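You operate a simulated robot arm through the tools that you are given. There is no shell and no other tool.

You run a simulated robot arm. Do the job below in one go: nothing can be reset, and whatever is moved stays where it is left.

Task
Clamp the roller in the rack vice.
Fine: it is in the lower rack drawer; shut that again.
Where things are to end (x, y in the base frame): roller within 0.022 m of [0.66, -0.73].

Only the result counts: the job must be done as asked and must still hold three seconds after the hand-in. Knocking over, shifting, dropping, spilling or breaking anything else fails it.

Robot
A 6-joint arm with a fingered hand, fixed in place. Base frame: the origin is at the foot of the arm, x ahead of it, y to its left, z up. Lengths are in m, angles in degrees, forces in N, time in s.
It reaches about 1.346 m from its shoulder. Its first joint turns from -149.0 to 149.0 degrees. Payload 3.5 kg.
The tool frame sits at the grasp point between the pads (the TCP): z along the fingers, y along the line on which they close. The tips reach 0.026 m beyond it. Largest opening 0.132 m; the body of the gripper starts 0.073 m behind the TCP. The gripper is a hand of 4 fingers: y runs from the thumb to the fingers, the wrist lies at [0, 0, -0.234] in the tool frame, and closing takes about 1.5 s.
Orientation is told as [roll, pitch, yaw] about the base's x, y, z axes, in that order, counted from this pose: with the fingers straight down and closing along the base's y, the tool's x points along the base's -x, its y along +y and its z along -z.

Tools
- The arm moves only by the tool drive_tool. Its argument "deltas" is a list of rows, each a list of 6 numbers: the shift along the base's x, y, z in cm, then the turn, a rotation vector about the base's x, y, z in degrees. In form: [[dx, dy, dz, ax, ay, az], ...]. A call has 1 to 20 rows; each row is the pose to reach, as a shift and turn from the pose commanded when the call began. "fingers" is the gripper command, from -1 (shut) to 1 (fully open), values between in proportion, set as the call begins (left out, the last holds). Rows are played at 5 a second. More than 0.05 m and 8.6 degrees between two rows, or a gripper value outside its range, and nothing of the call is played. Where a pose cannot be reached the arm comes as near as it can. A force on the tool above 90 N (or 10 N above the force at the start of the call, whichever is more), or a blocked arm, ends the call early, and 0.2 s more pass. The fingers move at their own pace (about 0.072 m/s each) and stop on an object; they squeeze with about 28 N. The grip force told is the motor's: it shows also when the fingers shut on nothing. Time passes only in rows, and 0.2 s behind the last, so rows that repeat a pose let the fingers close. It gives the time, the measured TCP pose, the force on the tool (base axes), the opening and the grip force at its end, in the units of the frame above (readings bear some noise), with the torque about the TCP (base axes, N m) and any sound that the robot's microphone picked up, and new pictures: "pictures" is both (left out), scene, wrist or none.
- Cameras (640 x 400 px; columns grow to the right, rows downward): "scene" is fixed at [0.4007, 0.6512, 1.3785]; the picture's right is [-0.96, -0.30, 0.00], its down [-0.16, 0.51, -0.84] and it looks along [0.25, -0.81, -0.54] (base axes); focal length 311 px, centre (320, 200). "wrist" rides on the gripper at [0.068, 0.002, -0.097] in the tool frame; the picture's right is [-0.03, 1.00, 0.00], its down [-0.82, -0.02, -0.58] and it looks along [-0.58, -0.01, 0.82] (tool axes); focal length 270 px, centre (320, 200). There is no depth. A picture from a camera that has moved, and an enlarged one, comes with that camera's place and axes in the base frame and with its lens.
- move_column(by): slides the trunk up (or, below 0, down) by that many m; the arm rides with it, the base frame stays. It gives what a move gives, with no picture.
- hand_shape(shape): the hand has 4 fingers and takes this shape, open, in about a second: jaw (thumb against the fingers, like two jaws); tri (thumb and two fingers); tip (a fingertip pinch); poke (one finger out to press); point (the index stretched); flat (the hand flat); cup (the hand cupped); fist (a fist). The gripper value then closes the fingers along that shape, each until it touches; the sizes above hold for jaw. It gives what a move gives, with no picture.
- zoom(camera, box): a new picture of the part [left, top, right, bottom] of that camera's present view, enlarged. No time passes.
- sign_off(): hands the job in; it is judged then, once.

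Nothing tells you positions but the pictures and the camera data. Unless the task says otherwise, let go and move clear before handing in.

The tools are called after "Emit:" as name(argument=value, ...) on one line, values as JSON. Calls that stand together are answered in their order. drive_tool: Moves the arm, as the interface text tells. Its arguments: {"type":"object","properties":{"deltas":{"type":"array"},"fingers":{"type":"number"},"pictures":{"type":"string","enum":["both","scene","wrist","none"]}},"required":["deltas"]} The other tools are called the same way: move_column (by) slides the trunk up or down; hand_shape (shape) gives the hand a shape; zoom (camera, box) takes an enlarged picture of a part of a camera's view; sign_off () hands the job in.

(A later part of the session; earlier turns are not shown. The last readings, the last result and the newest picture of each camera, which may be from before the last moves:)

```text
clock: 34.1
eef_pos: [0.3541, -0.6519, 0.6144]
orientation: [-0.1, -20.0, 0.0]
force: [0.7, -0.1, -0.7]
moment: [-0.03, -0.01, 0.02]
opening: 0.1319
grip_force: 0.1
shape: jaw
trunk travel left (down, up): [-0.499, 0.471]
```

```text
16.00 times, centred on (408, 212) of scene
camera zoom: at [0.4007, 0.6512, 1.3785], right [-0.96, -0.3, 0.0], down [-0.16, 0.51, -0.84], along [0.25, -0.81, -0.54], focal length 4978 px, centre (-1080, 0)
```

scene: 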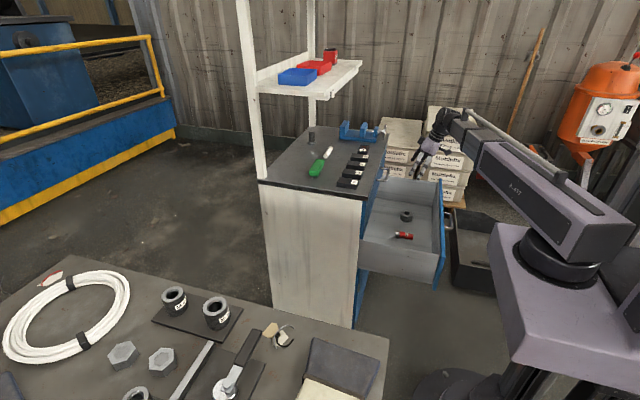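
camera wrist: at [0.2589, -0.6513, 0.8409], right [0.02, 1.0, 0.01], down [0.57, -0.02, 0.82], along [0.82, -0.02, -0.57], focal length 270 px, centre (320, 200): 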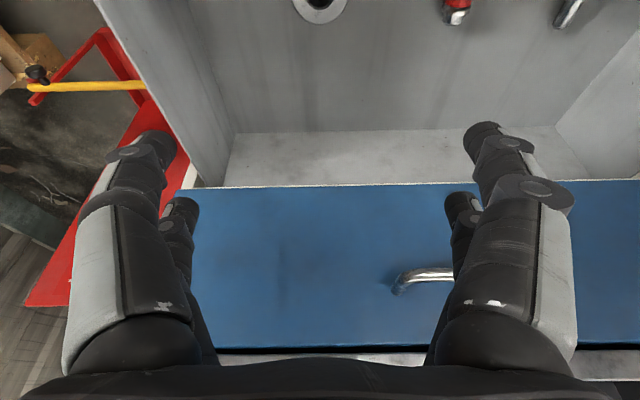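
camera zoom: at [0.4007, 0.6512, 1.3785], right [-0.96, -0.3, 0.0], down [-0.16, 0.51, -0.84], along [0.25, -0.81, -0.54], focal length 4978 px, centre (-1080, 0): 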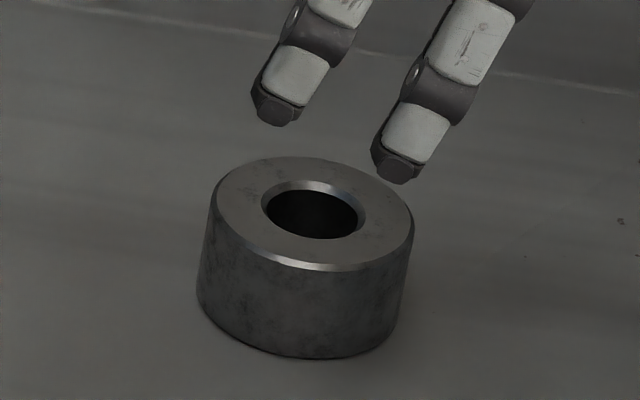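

Roller centre confirmed near (0.361, −0.652), top at about z 0.512. Continuing down to grasp height.

Emit:
move_column(by=-0.085)

Emit:
zoom(camera="wrist", box=[0, 0, 640, 400])

Emit:
zoom(camera="scene", box=[380, 180, 450, 240])

```text
clock: 35.4
eef_pos: [0.3552, -0.6512, 0.5297]
orientation: [0.0, -20.0, 0.0]
force: [-0.4, 0.4, -0.4]
moment: [-0.02, -0.02, 0.01]
opening: 0.1322
grip_force: 0.0
shape: jaw
trunk travel left (down, up): [-0.414, 0.556]
```

```text
1.00 times, centred on (320, 200) of wrist (not enlarged: the box is as wide or as high as the picture)
camera zoom: at [0.2586, -0.6509, 0.5959], right [0.02, 1.0, 0.01], down [0.57, -0.02, 0.82], along [0.82, -0.02, -0.57], focal length 270 px, centre (320, 200)
```

zoom: 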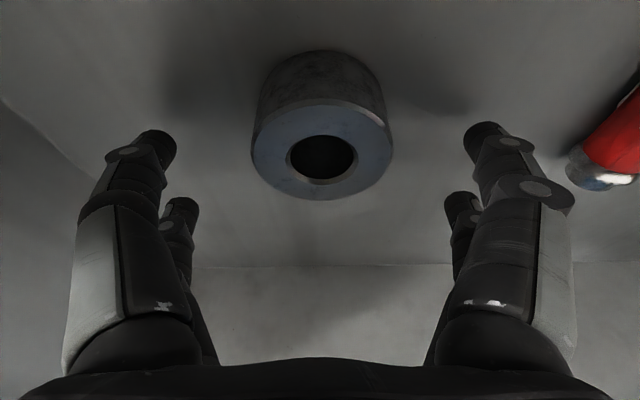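

```text
6.67 times, centred on (415, 210) of scene
camera zoom: at [0.4007, 0.6512, 1.3785], right [-0.96, -0.3, 0.0], down [-0.16, 0.51, -0.84], along [0.25, -0.81, -0.54], focal length 2074 px, centre (-313, 133)
```

zoom: 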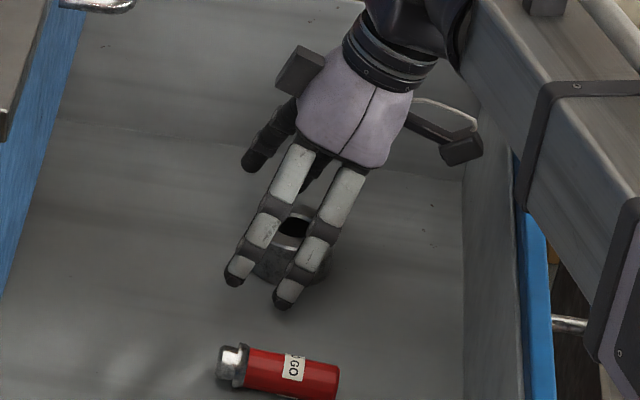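

The roller looks about 1.4 cm closer to the robot than before; the drawer seems to have slid open slightly, maybe touched by the camera mount. I'll inspect closely before closing the hand.

Emit:
zoom(camera="scene", box=[420, 180, 470, 212])

Emit:
zoom(camera="scene", box=[340, 160, 500, 300])

Emit:
zoom(camera="wrist", box=[240, 40, 400, 210])

```text
12.50 times, centred on (445, 196) of scene
camera zoom: at [0.4007, 0.6512, 1.3785], right [-0.96, -0.3, 0.0], down [-0.16, 0.51, -0.84], along [0.25, -0.81, -0.54], focal length 3889 px, centre (-1242, 250)
```

zoom: 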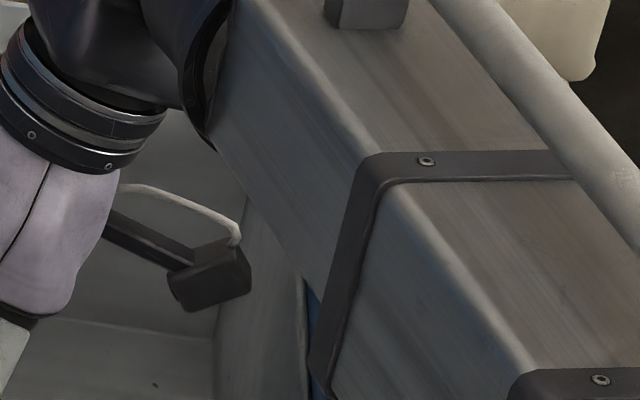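

```text
2.86 times, centred on (420, 230) of scene
camera zoom: at [0.4007, 0.6512, 1.3785], right [-0.96, -0.3, 0.0], down [-0.16, 0.51, -0.84], along [0.25, -0.81, -0.54], focal length 889 px, centre (34, 114)
```

zoom: 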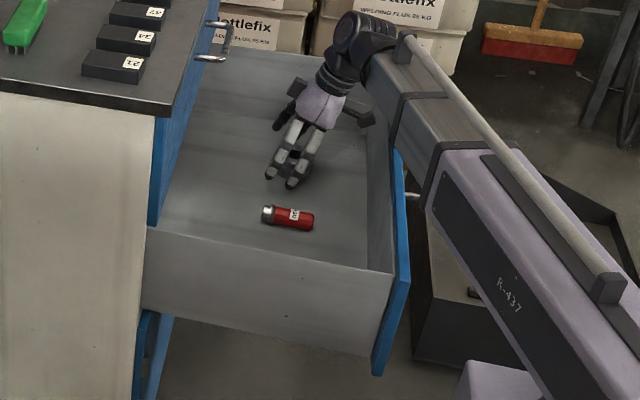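

```text
2.35 times, centred on (320, 125) of wrist
camera zoom: at [0.2586, -0.6509, 0.5959], right [0.02, 1.0, 0.01], down [0.57, -0.02, 0.82], along [0.82, -0.02, -0.57], focal length 636 px, centre (320, 376)
```

zoom: 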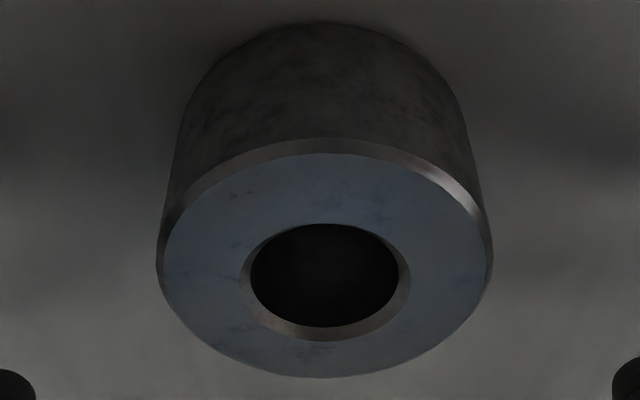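

The camera mount touched the drawer front and nudged the drawer (and roller) about 2 cm further out; the roller is now at x≈0.341. I'll raise, turn the hand 90° so the tilt lies along y (the roller is round, so that is fine), and try again.

Emit:
move_column(by=0.16)

Emit:
drive_tool(deltas=[[-0.1, 0, 0, 0, 0, -8.2], [-0.2, 0, 0, 0, 0, -16.4], [-0.4, 0.1, 0, 0, 0, -24.6], [-0.5, 0.1, 0, 0, 0, -32.8], [-0.6, 0.2, 0, 0, 0, -41], [-0.8, 0.2, 0, 0, 0, -49.2], [-0.9, 0.3, 0, 0, 0, -57.4], [-1.0, 0.3, 0, 0, 0, -65.6], [-1.2, 0.4, 0, 0, 0, -73.8], [-1.3, 0.4, 0, 0, 0, -82], [-1.4, 0.5, 0, 0, 0, -90]])

```text
clock: 37.2
eef_pos: [0.355, -0.652, 0.6897]
orientation: [-0.1, -19.9, 0.0]
force: [0.2, -0.4, 0.5]
moment: [0.0, 0.04, 0.02]
opening: 0.1318
grip_force: 0.1
shape: jaw
trunk travel left (down, up): [-0.574, 0.396]
```

```text
clock: 39.6
eef_pos: [0.3419, -0.6463, 0.6899]
orientation: [-0.2, -20.0, -90.2]
force: [0.5, 0.1, -0.4]
moment: [-0.02, 0.02, -0.02]
opening: 0.132
grip_force: 0.1
shape: jaw
trunk travel left (down, up): [-0.574, 0.396]
camera wrist: at [0.344, -0.5507, 0.7559], right [1.0, -0.03, 0.01], down [-0.02, -0.57, 0.82], along [-0.02, -0.82, -0.57], focal length 270 px, centre (320, 200)
```

scene: 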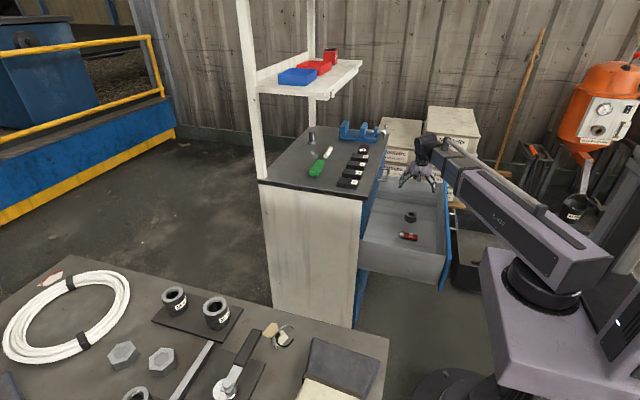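
wrist: 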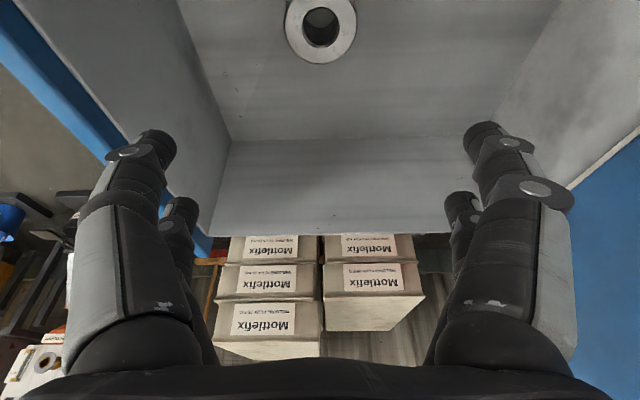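

The roller is at about (0.342, −0.652), aligned with the hand. Lowering in two stages.

Emit:
move_column(by=-0.155)

Emit:
zoom(camera="wrist", box=[0, 0, 640, 400])

Emit:
zoom(camera="scene", box=[380, 170, 470, 260])

```text
clock: 41.4
eef_pos: [0.3412, -0.6468, 0.5345]
orientation: [-0.1, -20.0, -90.0]
force: [0.0, 0.0, 0.1]
moment: [0.01, 0.03, 0.01]
opening: 0.1318
grip_force: 0.1
shape: jaw
trunk travel left (down, up): [-0.419, 0.551]
```

```text
1.00 times, centred on (320, 200) of wrist (not enlarged: the box is as wide or as high as the picture)
camera zoom: at [0.3438, -0.5507, 0.6009], right [1.0, -0.02, 0.01], down [-0.02, -0.57, 0.82], along [-0.02, -0.82, -0.57], focal length 270 px, centre (320, 200)
```

zoom: 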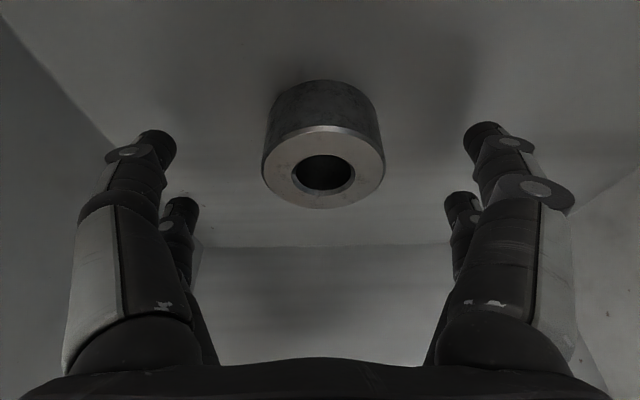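

```text
4.44 times, centred on (425, 215) of scene
camera zoom: at [0.4007, 0.6512, 1.3785], right [-0.96, -0.3, 0.0], down [-0.16, 0.51, -0.84], along [0.25, -0.81, -0.54], focal length 1383 px, centre (-147, 133)
```

zoom: 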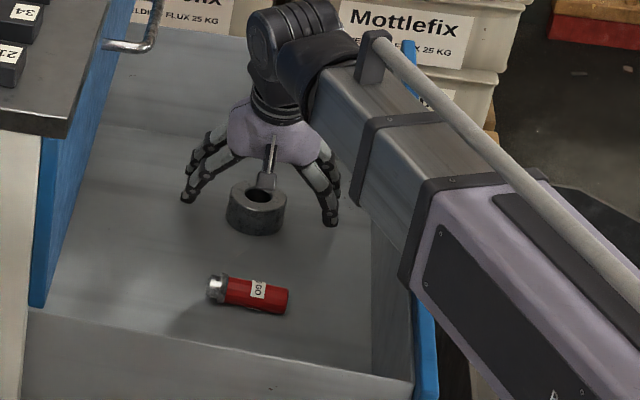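

Emit:
move_column(by=-0.0125)

Emit:
drive_tool(deltas=[[0, 0, 0, 0, 0, 0], [0, 0, 0, 0, 0, 0], [0, 0, 0, 0, 0, 0], [0, 0, 0, 0, 0, 0], [0, 0, 0, 0, 0, 0], [0, 0, 0, 0, 0, 0], [0, 0, 0, 0, 0, 0], [0, 0, 0, 0, 0, 0]], fingers=-1)

```text
clock: 42.0
eef_pos: [0.3418, -0.6466, 0.523]
orientation: [0.0, -20.0, -90.0]
force: [0.2, 0.0, -0.4]
moment: [-0.01, 0.02, 0.0]
opening: 0.1319
grip_force: 0.0
shape: jaw
trunk travel left (down, up): [-0.407, 0.563]
```

```text
clock: 43.8
eef_pos: [0.3408, -0.6458, 0.5219]
orientation: [0.0, -20.0, -90.0]
force: [-0.8, -0.2, 1.6]
moment: [0.05, 0.06, 0.0]
opening: 0.0415
grip_force: 27.9
shape: jaw
trunk travel left (down, up): [-0.407, 0.563]
camera wrist: at [0.3437, -0.5507, 0.5885], right [1.0, -0.02, 0.01], down [-0.02, -0.57, 0.82], along [-0.02, -0.82, -0.57], focal length 270 px, centre (320, 200)
```

scene: 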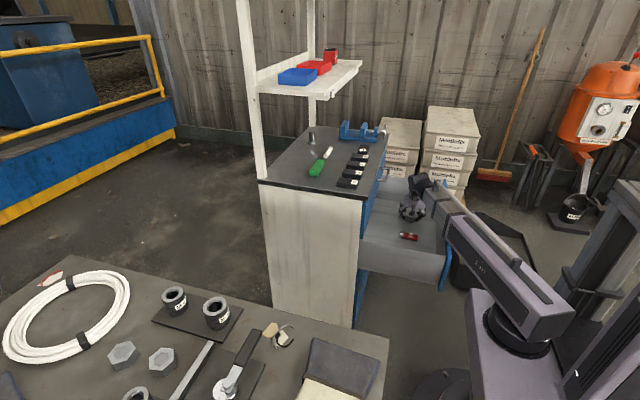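
wrist: 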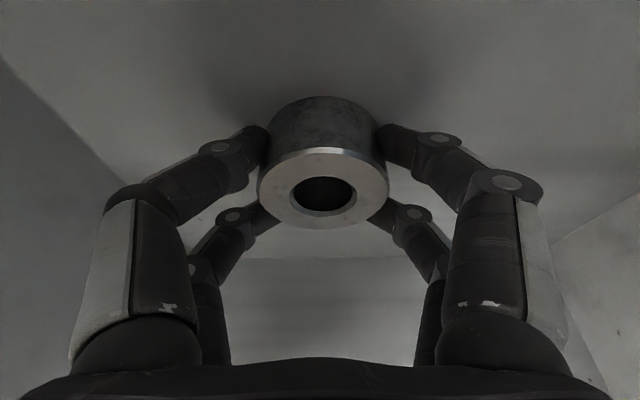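

The hand has stopped on the roller (opening 0.0415, 28 N). I'll lift a little and check that it holds.

Emit:
move_column(by=0.04)

Emit:
zoom(camera="wrist", box=[180, 60, 460, 260])

Emit:
zoom(camera="scene", box=[380, 170, 470, 260])

```text
clock: 44.6
eef_pos: [0.3412, -0.6471, 0.5625]
orientation: [-0.1, -20.1, -89.9]
force: [-0.3, -0.1, -2.2]
moment: [0.06, -0.03, 0.04]
opening: 0.0412
grip_force: 28.0
shape: jaw
trunk travel left (down, up): [-0.447, 0.523]
```

```text
2.00 times, centred on (320, 160) of wrist
camera zoom: at [0.3439, -0.5508, 0.6283], right [1.0, -0.02, 0.01], down [-0.02, -0.57, 0.82], along [-0.02, -0.82, -0.57], focal length 541 px, centre (320, 280)
```

zoom: 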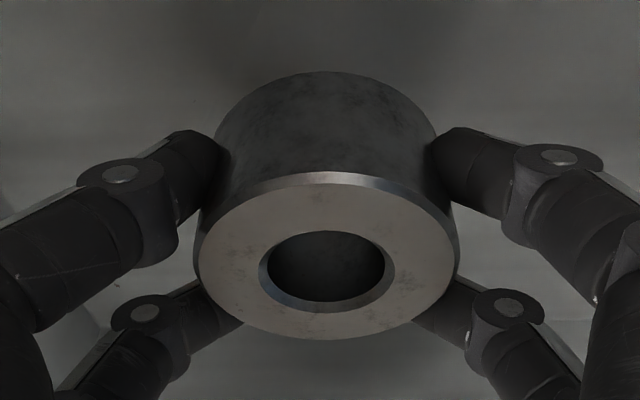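

```text
4.44 times, centred on (425, 215) of scene
camera zoom: at [0.4007, 0.6512, 1.3785], right [-0.96, -0.3, 0.0], down [-0.16, 0.51, -0.84], along [0.25, -0.81, -0.54], focal length 1383 px, centre (-147, 133)
```

zoom: 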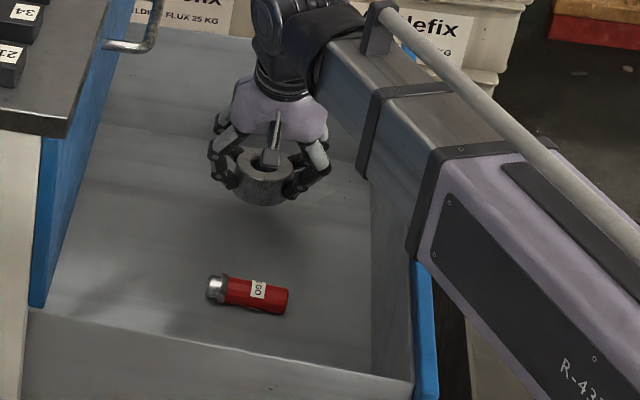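

The roller is held securely and level. I'll raise the trunk to transport height.

Emit:
move_column(by=0.44)

Emit:
drive_tool(deltas=[[-0.5, -0.5, 0, 0, 0, 8.2], [-1.0, -1, 0, 0, 0, 16.4], [-1.5, -1.5, 0, 0, 0, 24.6], [-2, -2, 0, 0, 0, 32.8], [-2, -3, 0, 0, 0, 41], [-2, -4, 0, 0, 0, 49.2], [-2, -5, 0, 0, 0, 57.4], [-2, -6, 0, 0, 0, 65.6], [-2, -7, 0, 0, 0, 73.8], [-2, -8, 0, 0, 0, 82], [-2, -8.6, 0, 0, 0, 90]])

```text
refused: 0.44 is not a number from -0.4 to 0.4
```

```text
clock: 47.1
eef_pos: [0.3324, -0.7194, 0.5736]
orientation: [0.5, -21.0, -0.6]
force: [28.2, 6.7, 148.4]
moment: [-0.08, 19.77, -0.76]
opening: 0.0407
grip_force: 27.7
shape: jaw
trunk travel left (down, up): [-0.447, 0.523]
stopped in row 11: the force on the tool passed its limit at 166 N (the readings are from after the stop); the commanded pose is now the measured one
camera wrist: at [0.235, -0.7188, 0.6378], right [0.03, 1.0, 0.02], down [0.56, -0.03, 0.83], along [0.83, -0.01, -0.56], focal length 270 px, centre (320, 200)
```

scene: 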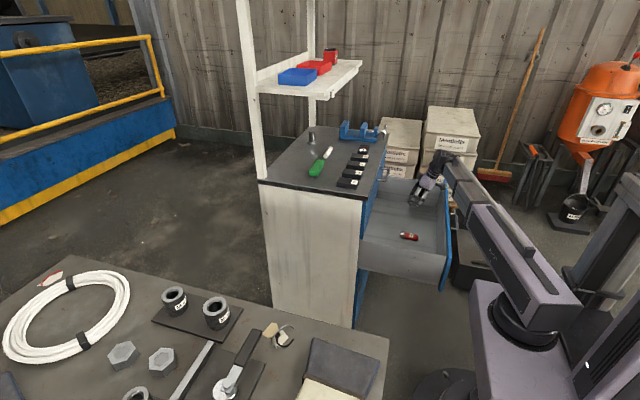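
wrist: 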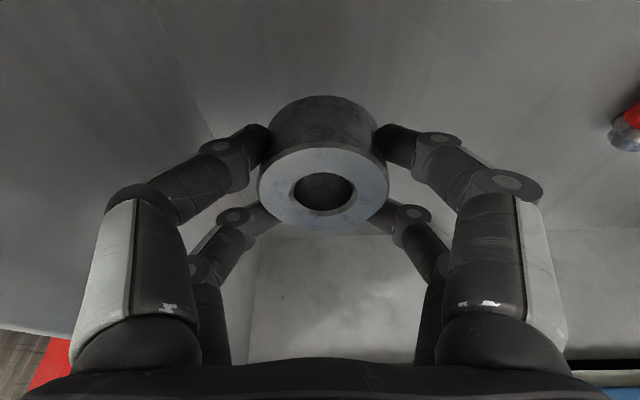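

The column call was refused (limit 0.4), so the turn ran low in the drawer and the camera mount pressed on the drawer front. I'll lift straight up right away to relieve it.

Emit:
move_column(by=0.12)

```text
clock: 48.6
eef_pos: [0.3324, -0.7239, 0.683]
orientation: [1.0, -20.9, -0.8]
force: [-0.7, -0.8, -2.0]
moment: [0.05, 0.01, -0.02]
opening: 0.0409
grip_force: 27.7
shape: jaw
trunk travel left (down, up): [-0.567, 0.403]
```

Emit:
zoom(camera="wrist", box=[0, 0, 640, 400])

Emit:
zoom(camera="scene", box=[345, 150, 475, 300])

Emit:
zoom(camera="scene", box=[260, 100, 420, 200])

```text
1.00 times, centred on (320, 200) of wrist (not enlarged: the box is as wide or as high as the picture)
camera zoom: at [0.2339, -0.7246, 0.748], right [0.03, 1.0, 0.03], down [0.56, -0.04, 0.83], along [0.83, -0.01, -0.56], focal length 270 px, centre (320, 200)
```

zoom: 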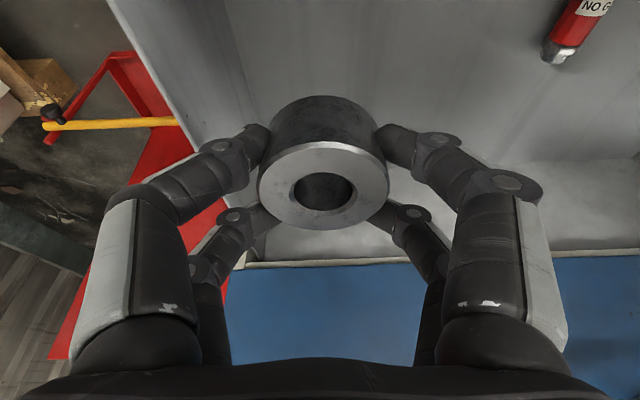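

```text
2.67 times, centred on (410, 225) of scene
camera zoom: at [0.4007, 0.6512, 1.3785], right [-0.96, -0.3, 0.0], down [-0.16, 0.51, -0.84], along [0.25, -0.81, -0.54], focal length 830 px, centre (80, 133)
```

zoom: 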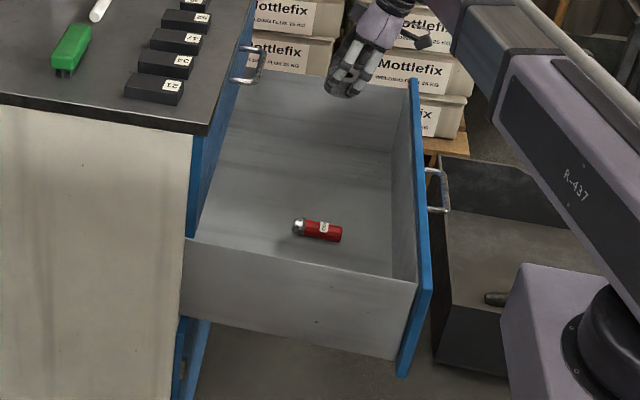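

```text
4.00 times, centred on (340, 150) of scene
camera zoom: at [0.4007, 0.6512, 1.3785], right [-0.96, -0.3, 0.0], down [-0.16, 0.51, -0.84], along [0.25, -0.81, -0.54], focal length 1244 px, centre (240, 400)
```

zoom: 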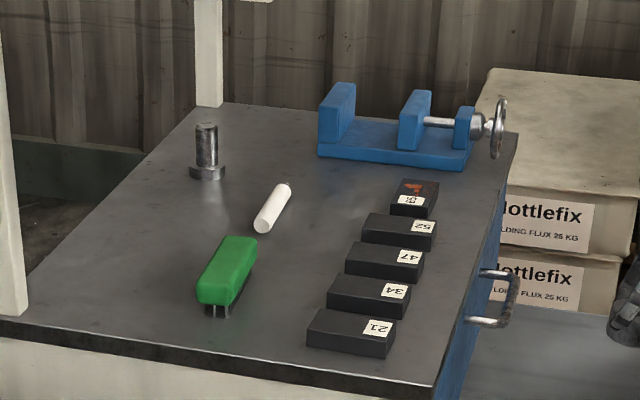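

Everything else is undisturbed and the roller hasn't shifted in the grip. Now I'll raise to transport height.

Emit:
move_column(by=0.317)

```text
clock: 51.7
eef_pos: [0.3315, -0.7245, 0.9993]
orientation: [1.0, -20.9, -0.8]
force: [0.7, 0.0, -1.8]
moment: [0.0, -0.02, -0.03]
opening: 0.0409
grip_force: 28.5
shape: jaw
trunk travel left (down, up): [-0.884, 0.086]
```

Emit:
drive_tool(deltas=[[4, -0.3, 0, -0.5, 0.5, 0.2], [8, -0.6, 0, -0.94, 0.9, 0.46], [12, -0.9, 0, -0.94, 0.9, 0.46]])

Emit:
zoom(camera="wrist", box=[200, 60, 460, 280])

```text
clock: 52.5
eef_pos: [0.4502, -0.7337, 0.9985]
orientation: [-0.1, -20.0, 0.0]
force: [-0.3, 0.1, -2.1]
moment: [-0.04, 0.02, 0.02]
opening: 0.0405
grip_force: 28.3
shape: jaw
trunk travel left (down, up): [-0.884, 0.086]
camera wrist: at [0.3543, -0.7332, 1.0651], right [0.02, 1.0, 0.01], down [0.57, -0.02, 0.82], along [0.82, -0.02, -0.57], focal length 270 px, centre (320, 200)
```

scene: 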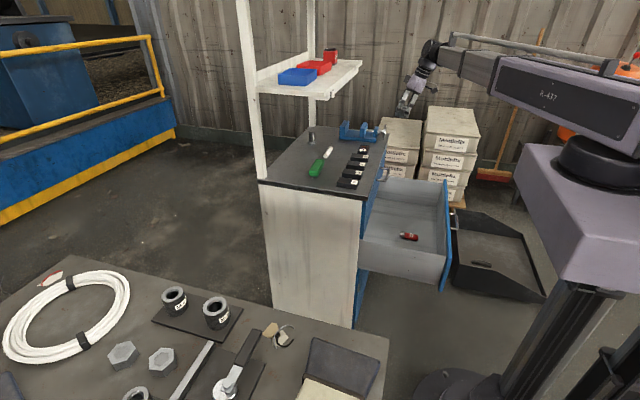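
wrist: 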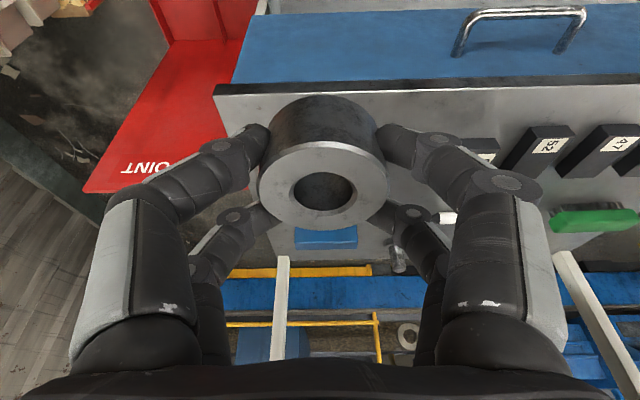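

```text
1.82 times, centred on (330, 170) of wrist
camera zoom: at [0.3543, -0.7332, 1.0651], right [0.02, 1.0, 0.01], down [0.57, -0.02, 0.82], along [0.82, -0.02, -0.57], focal length 491 px, centre (302, 254)
```

zoom: 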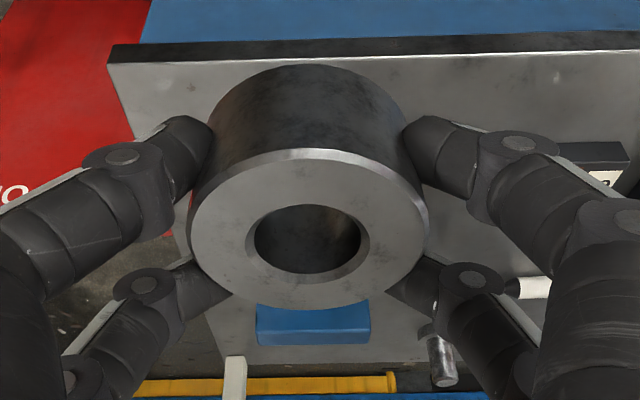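

The fixed jaw's inner edge shows at about x 0.70, centred at y≈−0.733, agreeing with the target. I'll go over the handwheel at this height, then lower and slide forward over the gap.

Emit:
drive_tool(deltas=[[4, 0, 0, 0, 0, 0], [8, 0, 0, 0, 0, 0], [12, 0, 0, 0, 0, 0]], pictures="none")

```text
clock: 53.3
eef_pos: [0.5716, -0.7323, 0.9985]
orientation: [0.1, -20.2, 0.0]
force: [0.1, 0.0, -2.2]
moment: [-0.04, 0.05, -0.01]
opening: 0.0407
grip_force: 27.4
shape: jaw
trunk travel left (down, up): [-0.884, 0.086]
```

Emit:
move_column(by=-0.043)

Emit:
zoom(camera="scene", box=[320, 60, 440, 160])

Emit:
zoom(camera="wrist", box=[0, 0, 640, 400])

```text
clock: 54.2
eef_pos: [0.5713, -0.7319, 0.9553]
orientation: [0.0, -20.1, 0.0]
force: [0.2, -0.5, -2.0]
moment: [0.0, 0.0, 0.0]
opening: 0.0406
grip_force: 27.3
shape: jaw
trunk travel left (down, up): [-0.841, 0.129]
```

```text
4.00 times, centred on (380, 110) of scene
camera zoom: at [0.4007, 0.6512, 1.3785], right [-0.96, -0.3, 0.0], down [-0.16, 0.51, -0.84], along [0.25, -0.81, -0.54], focal length 1244 px, centre (80, 560)
```

zoom: 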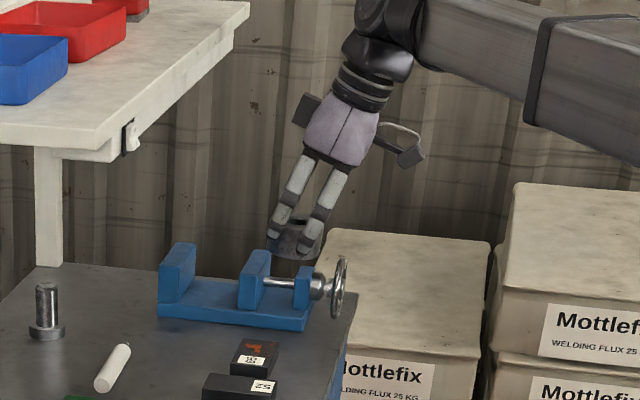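

```text
1.00 times, centred on (320, 200) of wrist (not enlarged: the box is as wide or as high as the picture)
camera zoom: at [0.4748, -0.7313, 1.0223], right [0.02, 1.0, 0.01], down [0.57, -0.02, 0.82], along [0.82, -0.01, -0.57], focal length 270 px, centre (320, 200)
```

zoom: 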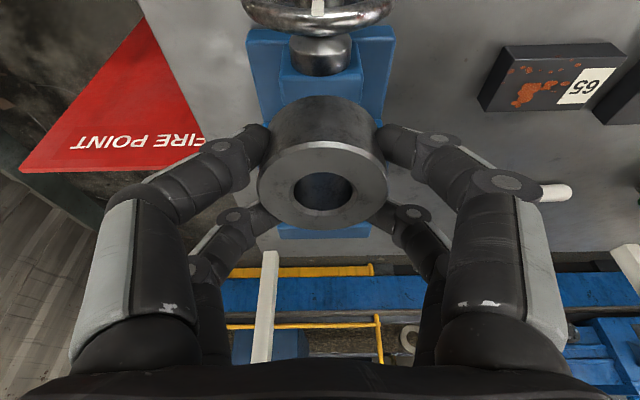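

The roller is aligned with the vice in y and clear of the handwheel and shelf. Sliding forward over the gap.

Emit:
drive_tool(deltas=[[3, 0, 0, 0, 0, 0], [6, 0, 0, 0, 0, 0], [8.0, 0, 0, 0, 0, 0], [8.7, 0, 0, 0, 0, 0]])

Emit:
zoom(camera="scene", box=[325, 90, 395, 140])

Emit:
zoom(camera="wrist", box=[220, 40, 420, 260])

```text
clock: 55.2
eef_pos: [0.6589, -0.7316, 0.9563]
orientation: [0.0, -20.1, -0.1]
force: [-0.9, -0.9, -1.9]
moment: [-0.03, 0.04, -0.01]
opening: 0.0406
grip_force: 27.7
shape: jaw
trunk travel left (down, up): [-0.841, 0.129]
camera wrist: at [0.5617, -0.7311, 1.0222], right [0.02, 1.0, 0.01], down [0.57, -0.02, 0.82], along [0.82, -0.02, -0.57], focal length 270 px, centre (320, 200)
```

scene: 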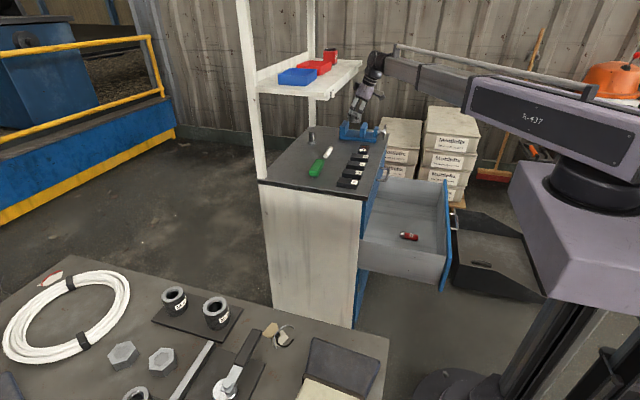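
wrist: 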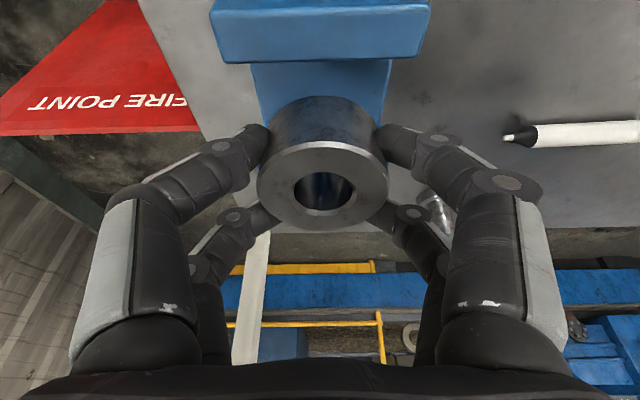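

```text
8.00 times, centred on (360, 115) of scene
camera zoom: at [0.4007, 0.6512, 1.3785], right [-0.96, -0.3, 0.0], down [-0.16, 0.51, -0.84], along [0.25, -0.81, -0.54], focal length 2489 px, centre (0, 880)
```

zoom: 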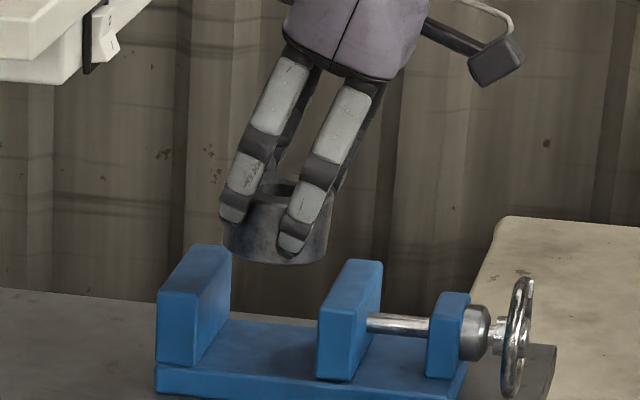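

```text
1.82 times, centred on (320, 150) of wrist
camera zoom: at [0.5617, -0.7311, 1.0222], right [0.02, 1.0, 0.01], down [0.57, -0.02, 0.82], along [0.82, -0.02, -0.57], focal length 491 px, centre (320, 291)
```

zoom: 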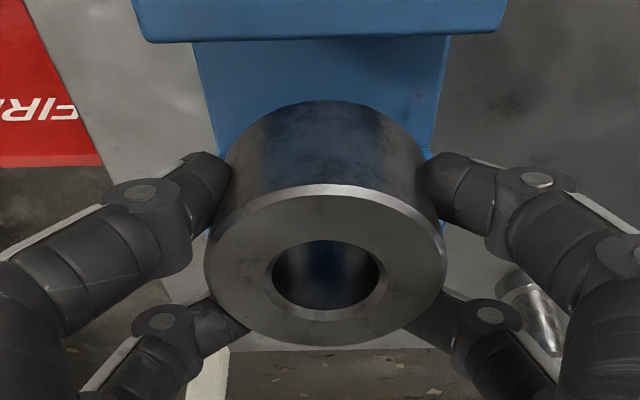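

Emit:
zoom(camera="scene", box=[343, 105, 375, 140])

```text
11.43 times, centred on (359, 122) of scene
camera zoom: at [0.4007, 0.6512, 1.3785], right [-0.96, -0.3, 0.0], down [-0.16, 0.51, -0.84], along [0.25, -0.81, -0.54], focal length 3556 px, centre (-126, 1086)
```

zoom: 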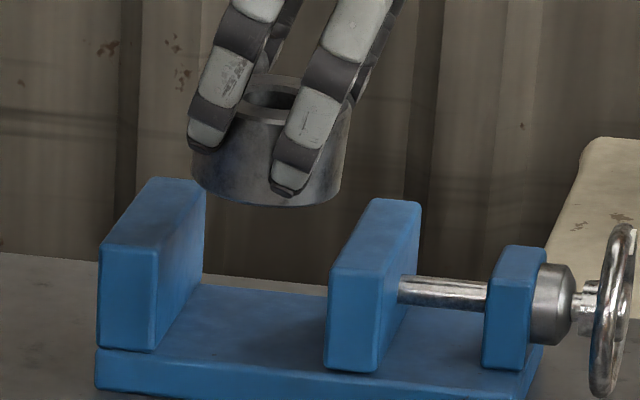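

Relative to the jaws, the roller has about 3 mm to the fixed jaw and 7 mm to the moving jaw, and the rear fingers come close to the moving jaw's top edge. I'll lower part-way and re-measure.

Emit:
move_column(by=-0.038)

Emit:
zoom(camera="scene", box=[343, 105, 375, 140])

Emit:
zoom(camera="wrist", box=[200, 20, 440, 260])

```text
clock: 56.0
eef_pos: [0.6581, -0.7318, 0.9183]
orientation: [0.0, -20.1, 0.0]
force: [-0.7, -0.2, -1.2]
moment: [-0.02, 0.0, 0.0]
opening: 0.0406
grip_force: 28.0
shape: jaw
trunk travel left (down, up): [-0.803, 0.167]
```

```text
11.43 times, centred on (359, 122) of scene
camera zoom: at [0.4007, 0.6512, 1.3785], right [-0.96, -0.3, 0.0], down [-0.16, 0.51, -0.84], along [0.25, -0.81, -0.54], focal length 3556 px, centre (-126, 1086)
```

zoom: 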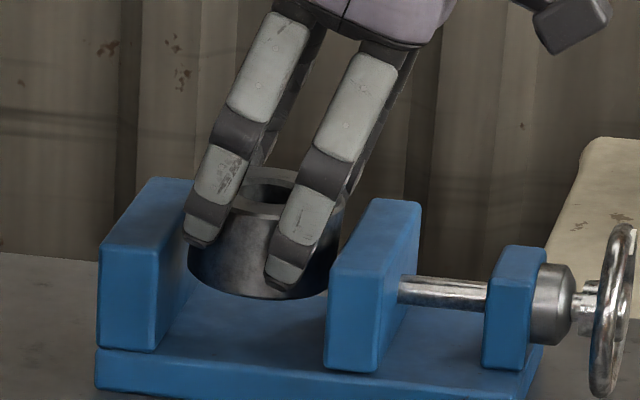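

```text
1.67 times, centred on (320, 140) of wrist
camera zoom: at [0.5615, -0.731, 0.9842], right [0.02, 1.0, 0.01], down [0.57, -0.02, 0.82], along [0.82, -0.01, -0.57], focal length 450 px, centre (320, 300)
```

zoom: 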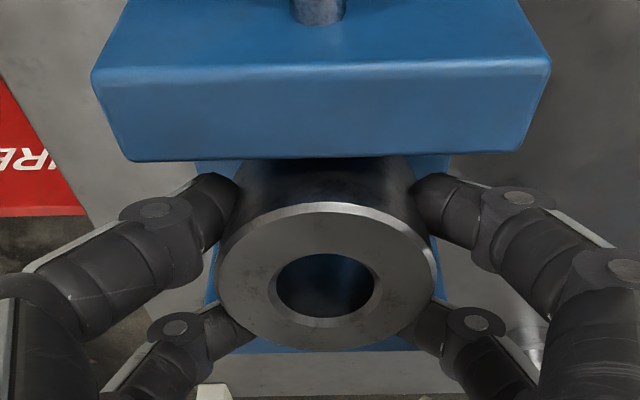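

The roller is entering the gap cleanly. I'll shift 1 mm forward for the rear fingers and lower to just above the vice bed, watching the force.

Emit:
drive_tool(deltas=[[0.1, 0, 0, 0, 0, 0], [0.1, 0, 0, 0, 0, 0]], pictures="none")

Emit:
move_column(by=-0.012)

Emit:
zoom(camera="scene", box=[343, 105, 375, 140])

Emit:
zoom(camera="wrist", box=[200, 20, 440, 260])

```text
clock: 56.6
eef_pos: [0.6589, -0.7301, 0.9172]
orientation: [0.0, -20.1, 0.0]
force: [-0.4, -0.3, -1.6]
moment: [0.01, -0.01, 0.0]
opening: 0.0404
grip_force: 28.2
shape: jaw
trunk travel left (down, up): [-0.803, 0.167]
```

```text
clock: 57.2
eef_pos: [0.659, -0.732, 0.9058]
orientation: [0.0, -20.1, 0.0]
force: [-0.1, 0.0, -2.8]
moment: [0.03, 0.06, -0.02]
opening: 0.0405
grip_force: 27.5
shape: jaw
trunk travel left (down, up): [-0.791, 0.179]
```

```text
11.43 times, centred on (359, 122) of scene
camera zoom: at [0.4007, 0.6512, 1.3785], right [-0.96, -0.3, 0.0], down [-0.16, 0.51, -0.84], along [0.25, -0.81, -0.54], focal length 3556 px, centre (-126, 1086)
```

zoom: 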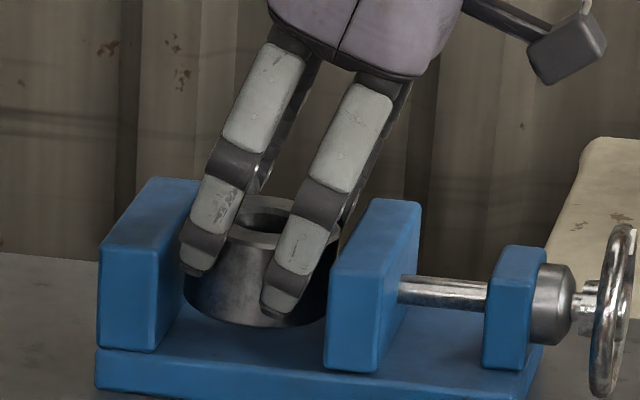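

```text
1.67 times, centred on (320, 140) of wrist
camera zoom: at [0.5625, -0.731, 0.9722], right [0.02, 1.0, 0.01], down [0.57, -0.02, 0.82], along [0.82, -0.01, -0.57], focal length 450 px, centre (320, 300)
```

zoom: 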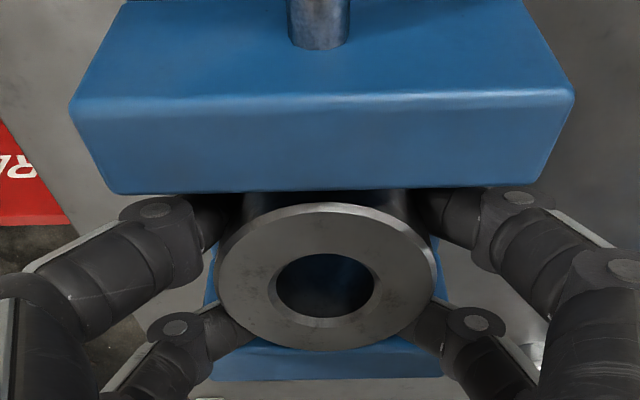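

Emit:
move_column(by=-0.006)

Emit:
zoom(camera="scene", box=[343, 105, 375, 140])

Emit:
zoom(camera="wrist", box=[200, 20, 440, 260])

```text
clock: 57.8
eef_pos: [0.659, -0.7306, 0.9]
orientation: [0.0, -20.1, 0.0]
force: [-0.5, 0.3, -1.9]
moment: [-0.03, 0.0, -0.04]
opening: 0.0407
grip_force: 28.4
shape: jaw
trunk travel left (down, up): [-0.785, 0.185]
```

```text
11.43 times, centred on (359, 122) of scene
camera zoom: at [0.4007, 0.6512, 1.3785], right [-0.96, -0.3, 0.0], down [-0.16, 0.51, -0.84], along [0.25, -0.81, -0.54], focal length 3556 px, centre (-126, 1086)
```

zoom: 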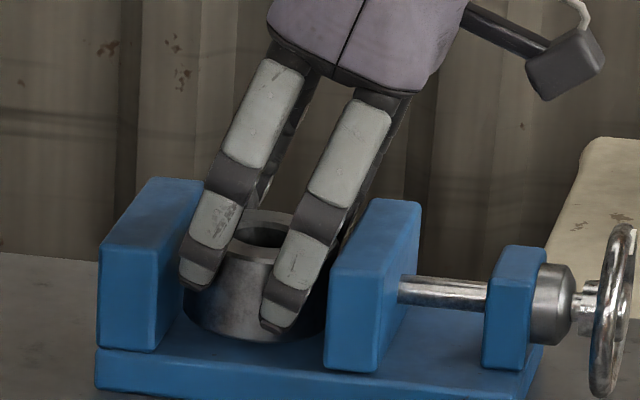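

```text
1.67 times, centred on (320, 140) of wrist
camera zoom: at [0.5625, -0.7311, 0.9662], right [0.02, 1.0, 0.01], down [0.57, -0.02, 0.82], along [0.82, -0.01, -0.57], focal length 450 px, centre (320, 300)
```

zoom: 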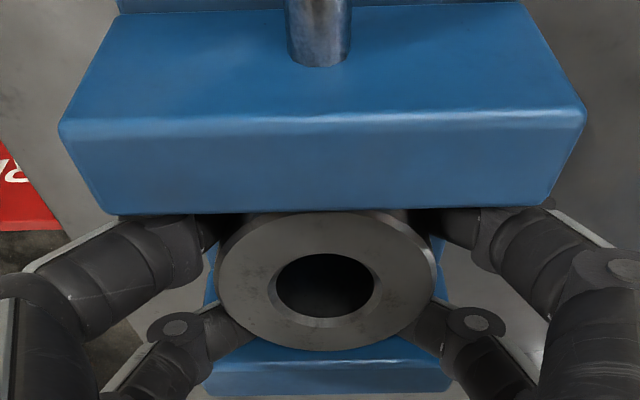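

Emit:
move_column(by=-0.003)

Emit:
zoom(camera="scene", box=[343, 110, 367, 140])

```text
clock: 58.3
eef_pos: [0.6582, -0.7315, 0.8977]
orientation: [0.0, -20.1, 0.0]
force: [1.7, 0.5, 4.7]
moment: [-0.04, 0.13, 0.05]
opening: 0.0407
grip_force: 27.7
shape: jaw
trunk travel left (down, up): [-0.782, 0.188]
```

```text
13.33 times, centred on (355, 125) of scene
camera zoom: at [0.4007, 0.6512, 1.3785], right [-0.96, -0.3, 0.0], down [-0.16, 0.51, -0.84], along [0.25, -0.81, -0.54], focal length 4148 px, centre (-147, 1200)
```

zoom: 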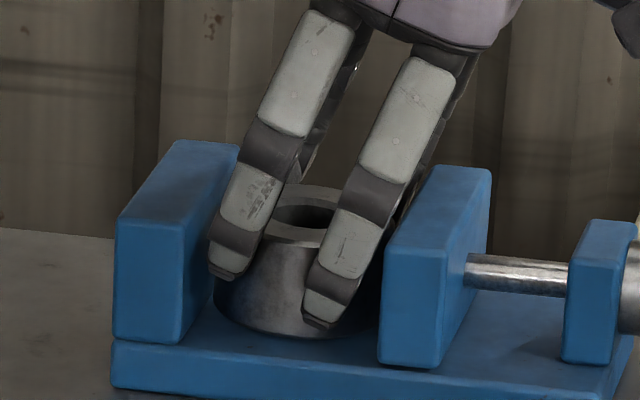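

The force turned upward by about 6 N, so the roller is resting on the vice bed. I'll open the fingers.

Emit:
drive_tool(deltas=[[0, 0, 0, 0, 0, 0], [0, 0, 0, 0, 0, 0], [0, 0, 0, 0, 0, 0], [0, 0, 0, 0, 0, 0], [0, 0, 0, 0, 0, 0], [0, 0, 0, 0, 0, 0], [0, 0, 0, 0, 0, 0]], fingers=1)

Emit:
zoom(camera="scene", box=[343, 110, 367, 140])

```text
clock: 59.9
eef_pos: [0.6589, -0.7309, 0.8966]
orientation: [0.0, -20.1, 0.0]
force: [-0.7, 0.5, 0.8]
moment: [-0.01, 0.0, 0.01]
opening: 0.1318
grip_force: 0.0
shape: jaw
trunk travel left (down, up): [-0.782, 0.188]
camera wrist: at [0.5624, -0.731, 0.9634], right [0.02, 1.0, 0.01], down [0.57, -0.02, 0.82], along [0.82, -0.01, -0.57], focal length 270 px, centre (320, 200)
```

scene: 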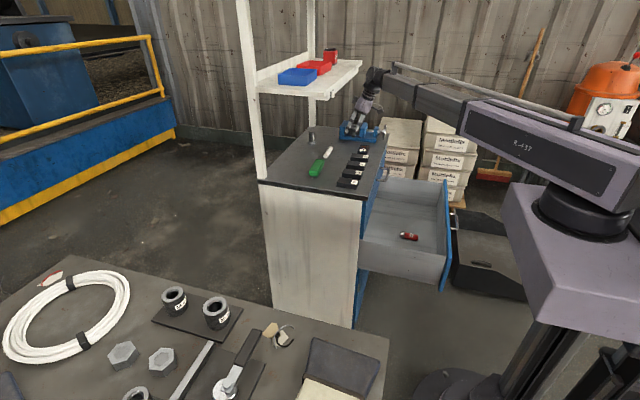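
wrist: 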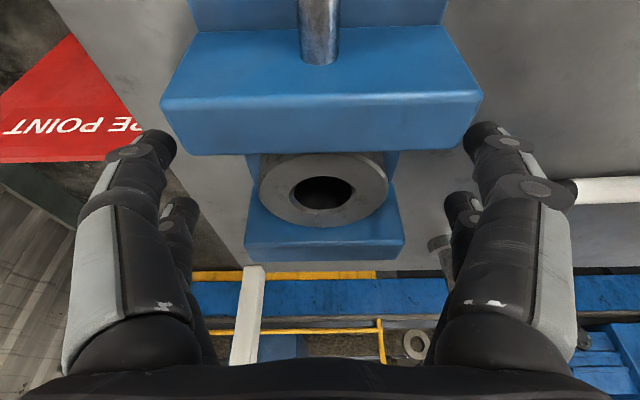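

```text
13.33 times, centred on (355, 125) of scene
camera zoom: at [0.4007, 0.6512, 1.3785], right [-0.96, -0.3, 0.0], down [-0.16, 0.51, -0.84], along [0.25, -0.81, -0.54], focal length 4148 px, centre (-147, 1200)
```

zoom: 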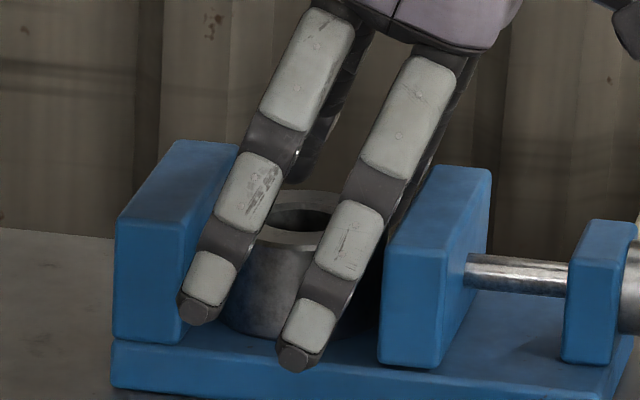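

The roller sits between the jaws. I'll rise a little and retreat backwards, keeping clear of shelf and handwheel.

Emit:
move_column(by=0.055)

Emit:
drive_tool(deltas=[[-3, 0, 0, 0, 0, 0], [-6, 0, 0, 0, 0, 0], [-9, 0, 0, 0, 0, 0]])

Emit:
zoom(camera="wrist", box=[200, 0, 440, 260])

Emit:
zoom(camera="scene", box=[335, 105, 395, 145])

```text
clock: 60.9
eef_pos: [0.659, -0.733, 0.9523]
orientation: [0.0, -20.1, 0.0]
force: [0.0, 0.4, 0.4]
moment: [-0.02, 0.0, 0.01]
opening: 0.1318
grip_force: 0.1
shape: jaw
trunk travel left (down, up): [-0.837, 0.133]
```

```text
clock: 61.6
eef_pos: [0.5697, -0.7308, 0.9516]
orientation: [0.0, -20.2, 0.0]
force: [-0.4, -0.1, -0.6]
moment: [-0.03, 0.0, 0.02]
opening: 0.1319
grip_force: 0.1
shape: jaw
trunk travel left (down, up): [-0.837, 0.133]
camera wrist: at [0.4724, -0.7299, 1.0184], right [0.02, 1.0, 0.01], down [0.57, -0.02, 0.82], along [0.82, -0.01, -0.57], focal length 270 px, centre (320, 200)
```

scene: 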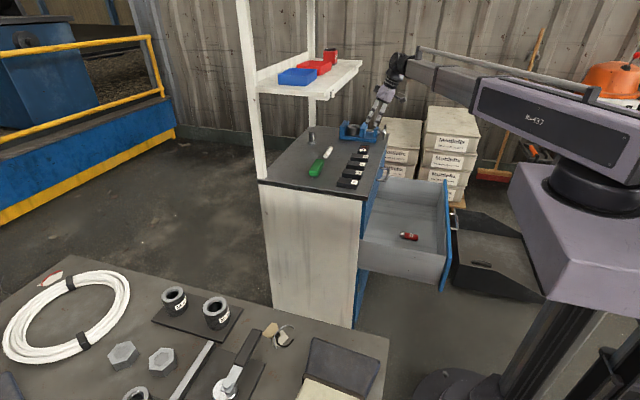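
wrist: 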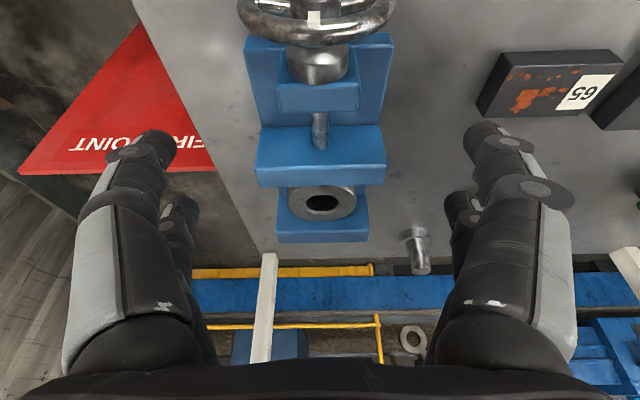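

```text
1.54 times, centred on (320, 130) of wrist
camera zoom: at [0.4724, -0.7299, 1.0184], right [0.02, 1.0, 0.01], down [0.57, -0.02, 0.82], along [0.82, -0.01, -0.57], focal length 416 px, centre (320, 308)
```

zoom: 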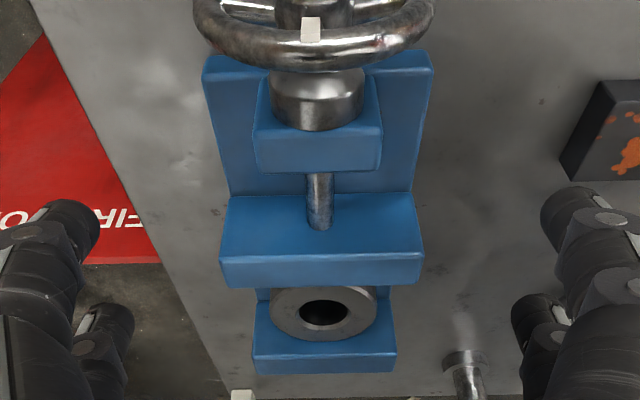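

```text
10.00 times, centred on (365, 125) of scene
camera zoom: at [0.4007, 0.6512, 1.3785], right [-0.96, -0.3, 0.0], down [-0.16, 0.51, -0.84], along [0.25, -0.81, -0.54], focal length 3111 px, centre (-130, 950)
```

zoom: 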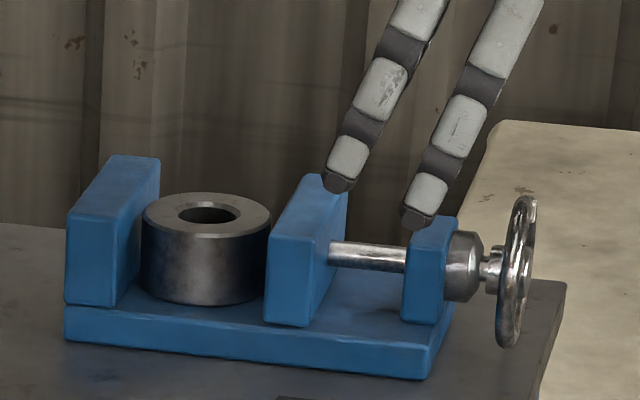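

The roller stands upright between the jaws with a few millimetres to spare. Next is closing the vice with the handwheel (about R 0.0345 at (0.522, −0.731, 0.875)). I'll back off upward and test the fingertip-pinch shape in free space.

Emit:
move_column(by=0.1)

Emit:
drive_tool(deltas=[[-4, 0, -0.3, 0, 5, 0], [-8, 0, -0.7, 0, 10, 0], [-12, 0, -1.1, 0, 15, 0], [-15, 0, -1.4, 0, 20, 0]], pictures="none")

Emit:
drive_tool(deltas=[[0, 0, 0, 0, 0, -8.2], [0, 0, 0, 0, 0, -16.4], [0, 0, 0, 0, 0, -24.6], [0, 0, 0, 0, 0, -32.8], [0, 0, 0, 0, 0, -41], [0, 0, 0, 0, 0, -49.2], [0, 0, 0, 0, 0, -57.4], [0, 0, 0, 0, 0, -65.6], [0, 0, 0, 0, 0, -73.8], [0, 0, 0, 0, 0, -82], [0, 0, 0, 0, 0, -90]])

```text
clock: 63.0
eef_pos: [0.5697, -0.7293, 1.052]
orientation: [0.0, -20.1, -0.1]
force: [0.3, 0.6, 1.0]
moment: [0.01, 0.01, -0.03]
opening: 0.1321
grip_force: 0.0
shape: jaw
trunk travel left (down, up): [-0.937, 0.033]
```

```text
clock: 64.0
eef_pos: [0.4177, -0.729, 1.039]
orientation: [0.0, 0.0, -0.1]
force: [-0.4, 0.2, -0.3]
moment: [0.02, -0.02, 0.01]
opening: 0.1321
grip_force: 0.0
shape: jaw
out of reach, approached as far as the arm can: row 1, 2
trunk travel left (down, up): [-0.937, 0.033]
```

```text
clock: 66.4
eef_pos: [0.4198, -0.7309, 1.0387]
orientation: [0.0, -0.1, -90.2]
force: [-0.5, 0.6, 0.1]
moment: [0.02, 0.01, -0.01]
opening: 0.1319
grip_force: 0.0
shape: jaw
trunk travel left (down, up): [-0.937, 0.033]
camera wrist: at [0.4219, -0.6634, 1.1334], right [1.0, -0.03, 0.0], down [-0.02, -0.81, 0.58], along [-0.02, -0.58, -0.81], focal length 270 px, centre (320, 200)
```

scene: 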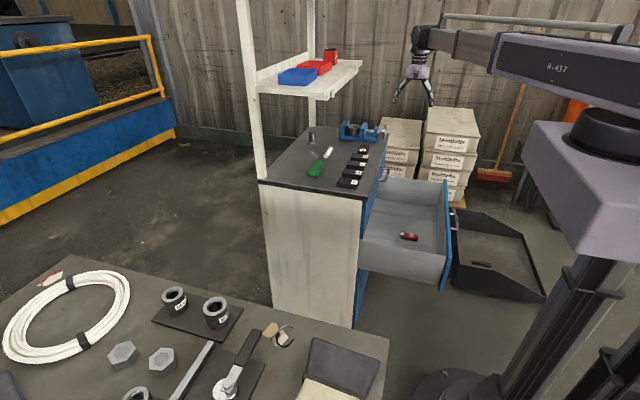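
wrist: 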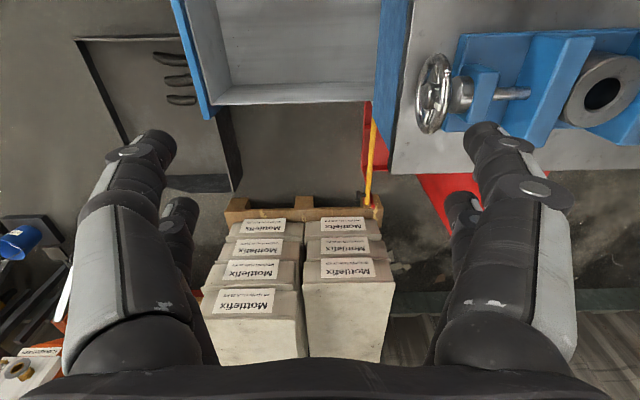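

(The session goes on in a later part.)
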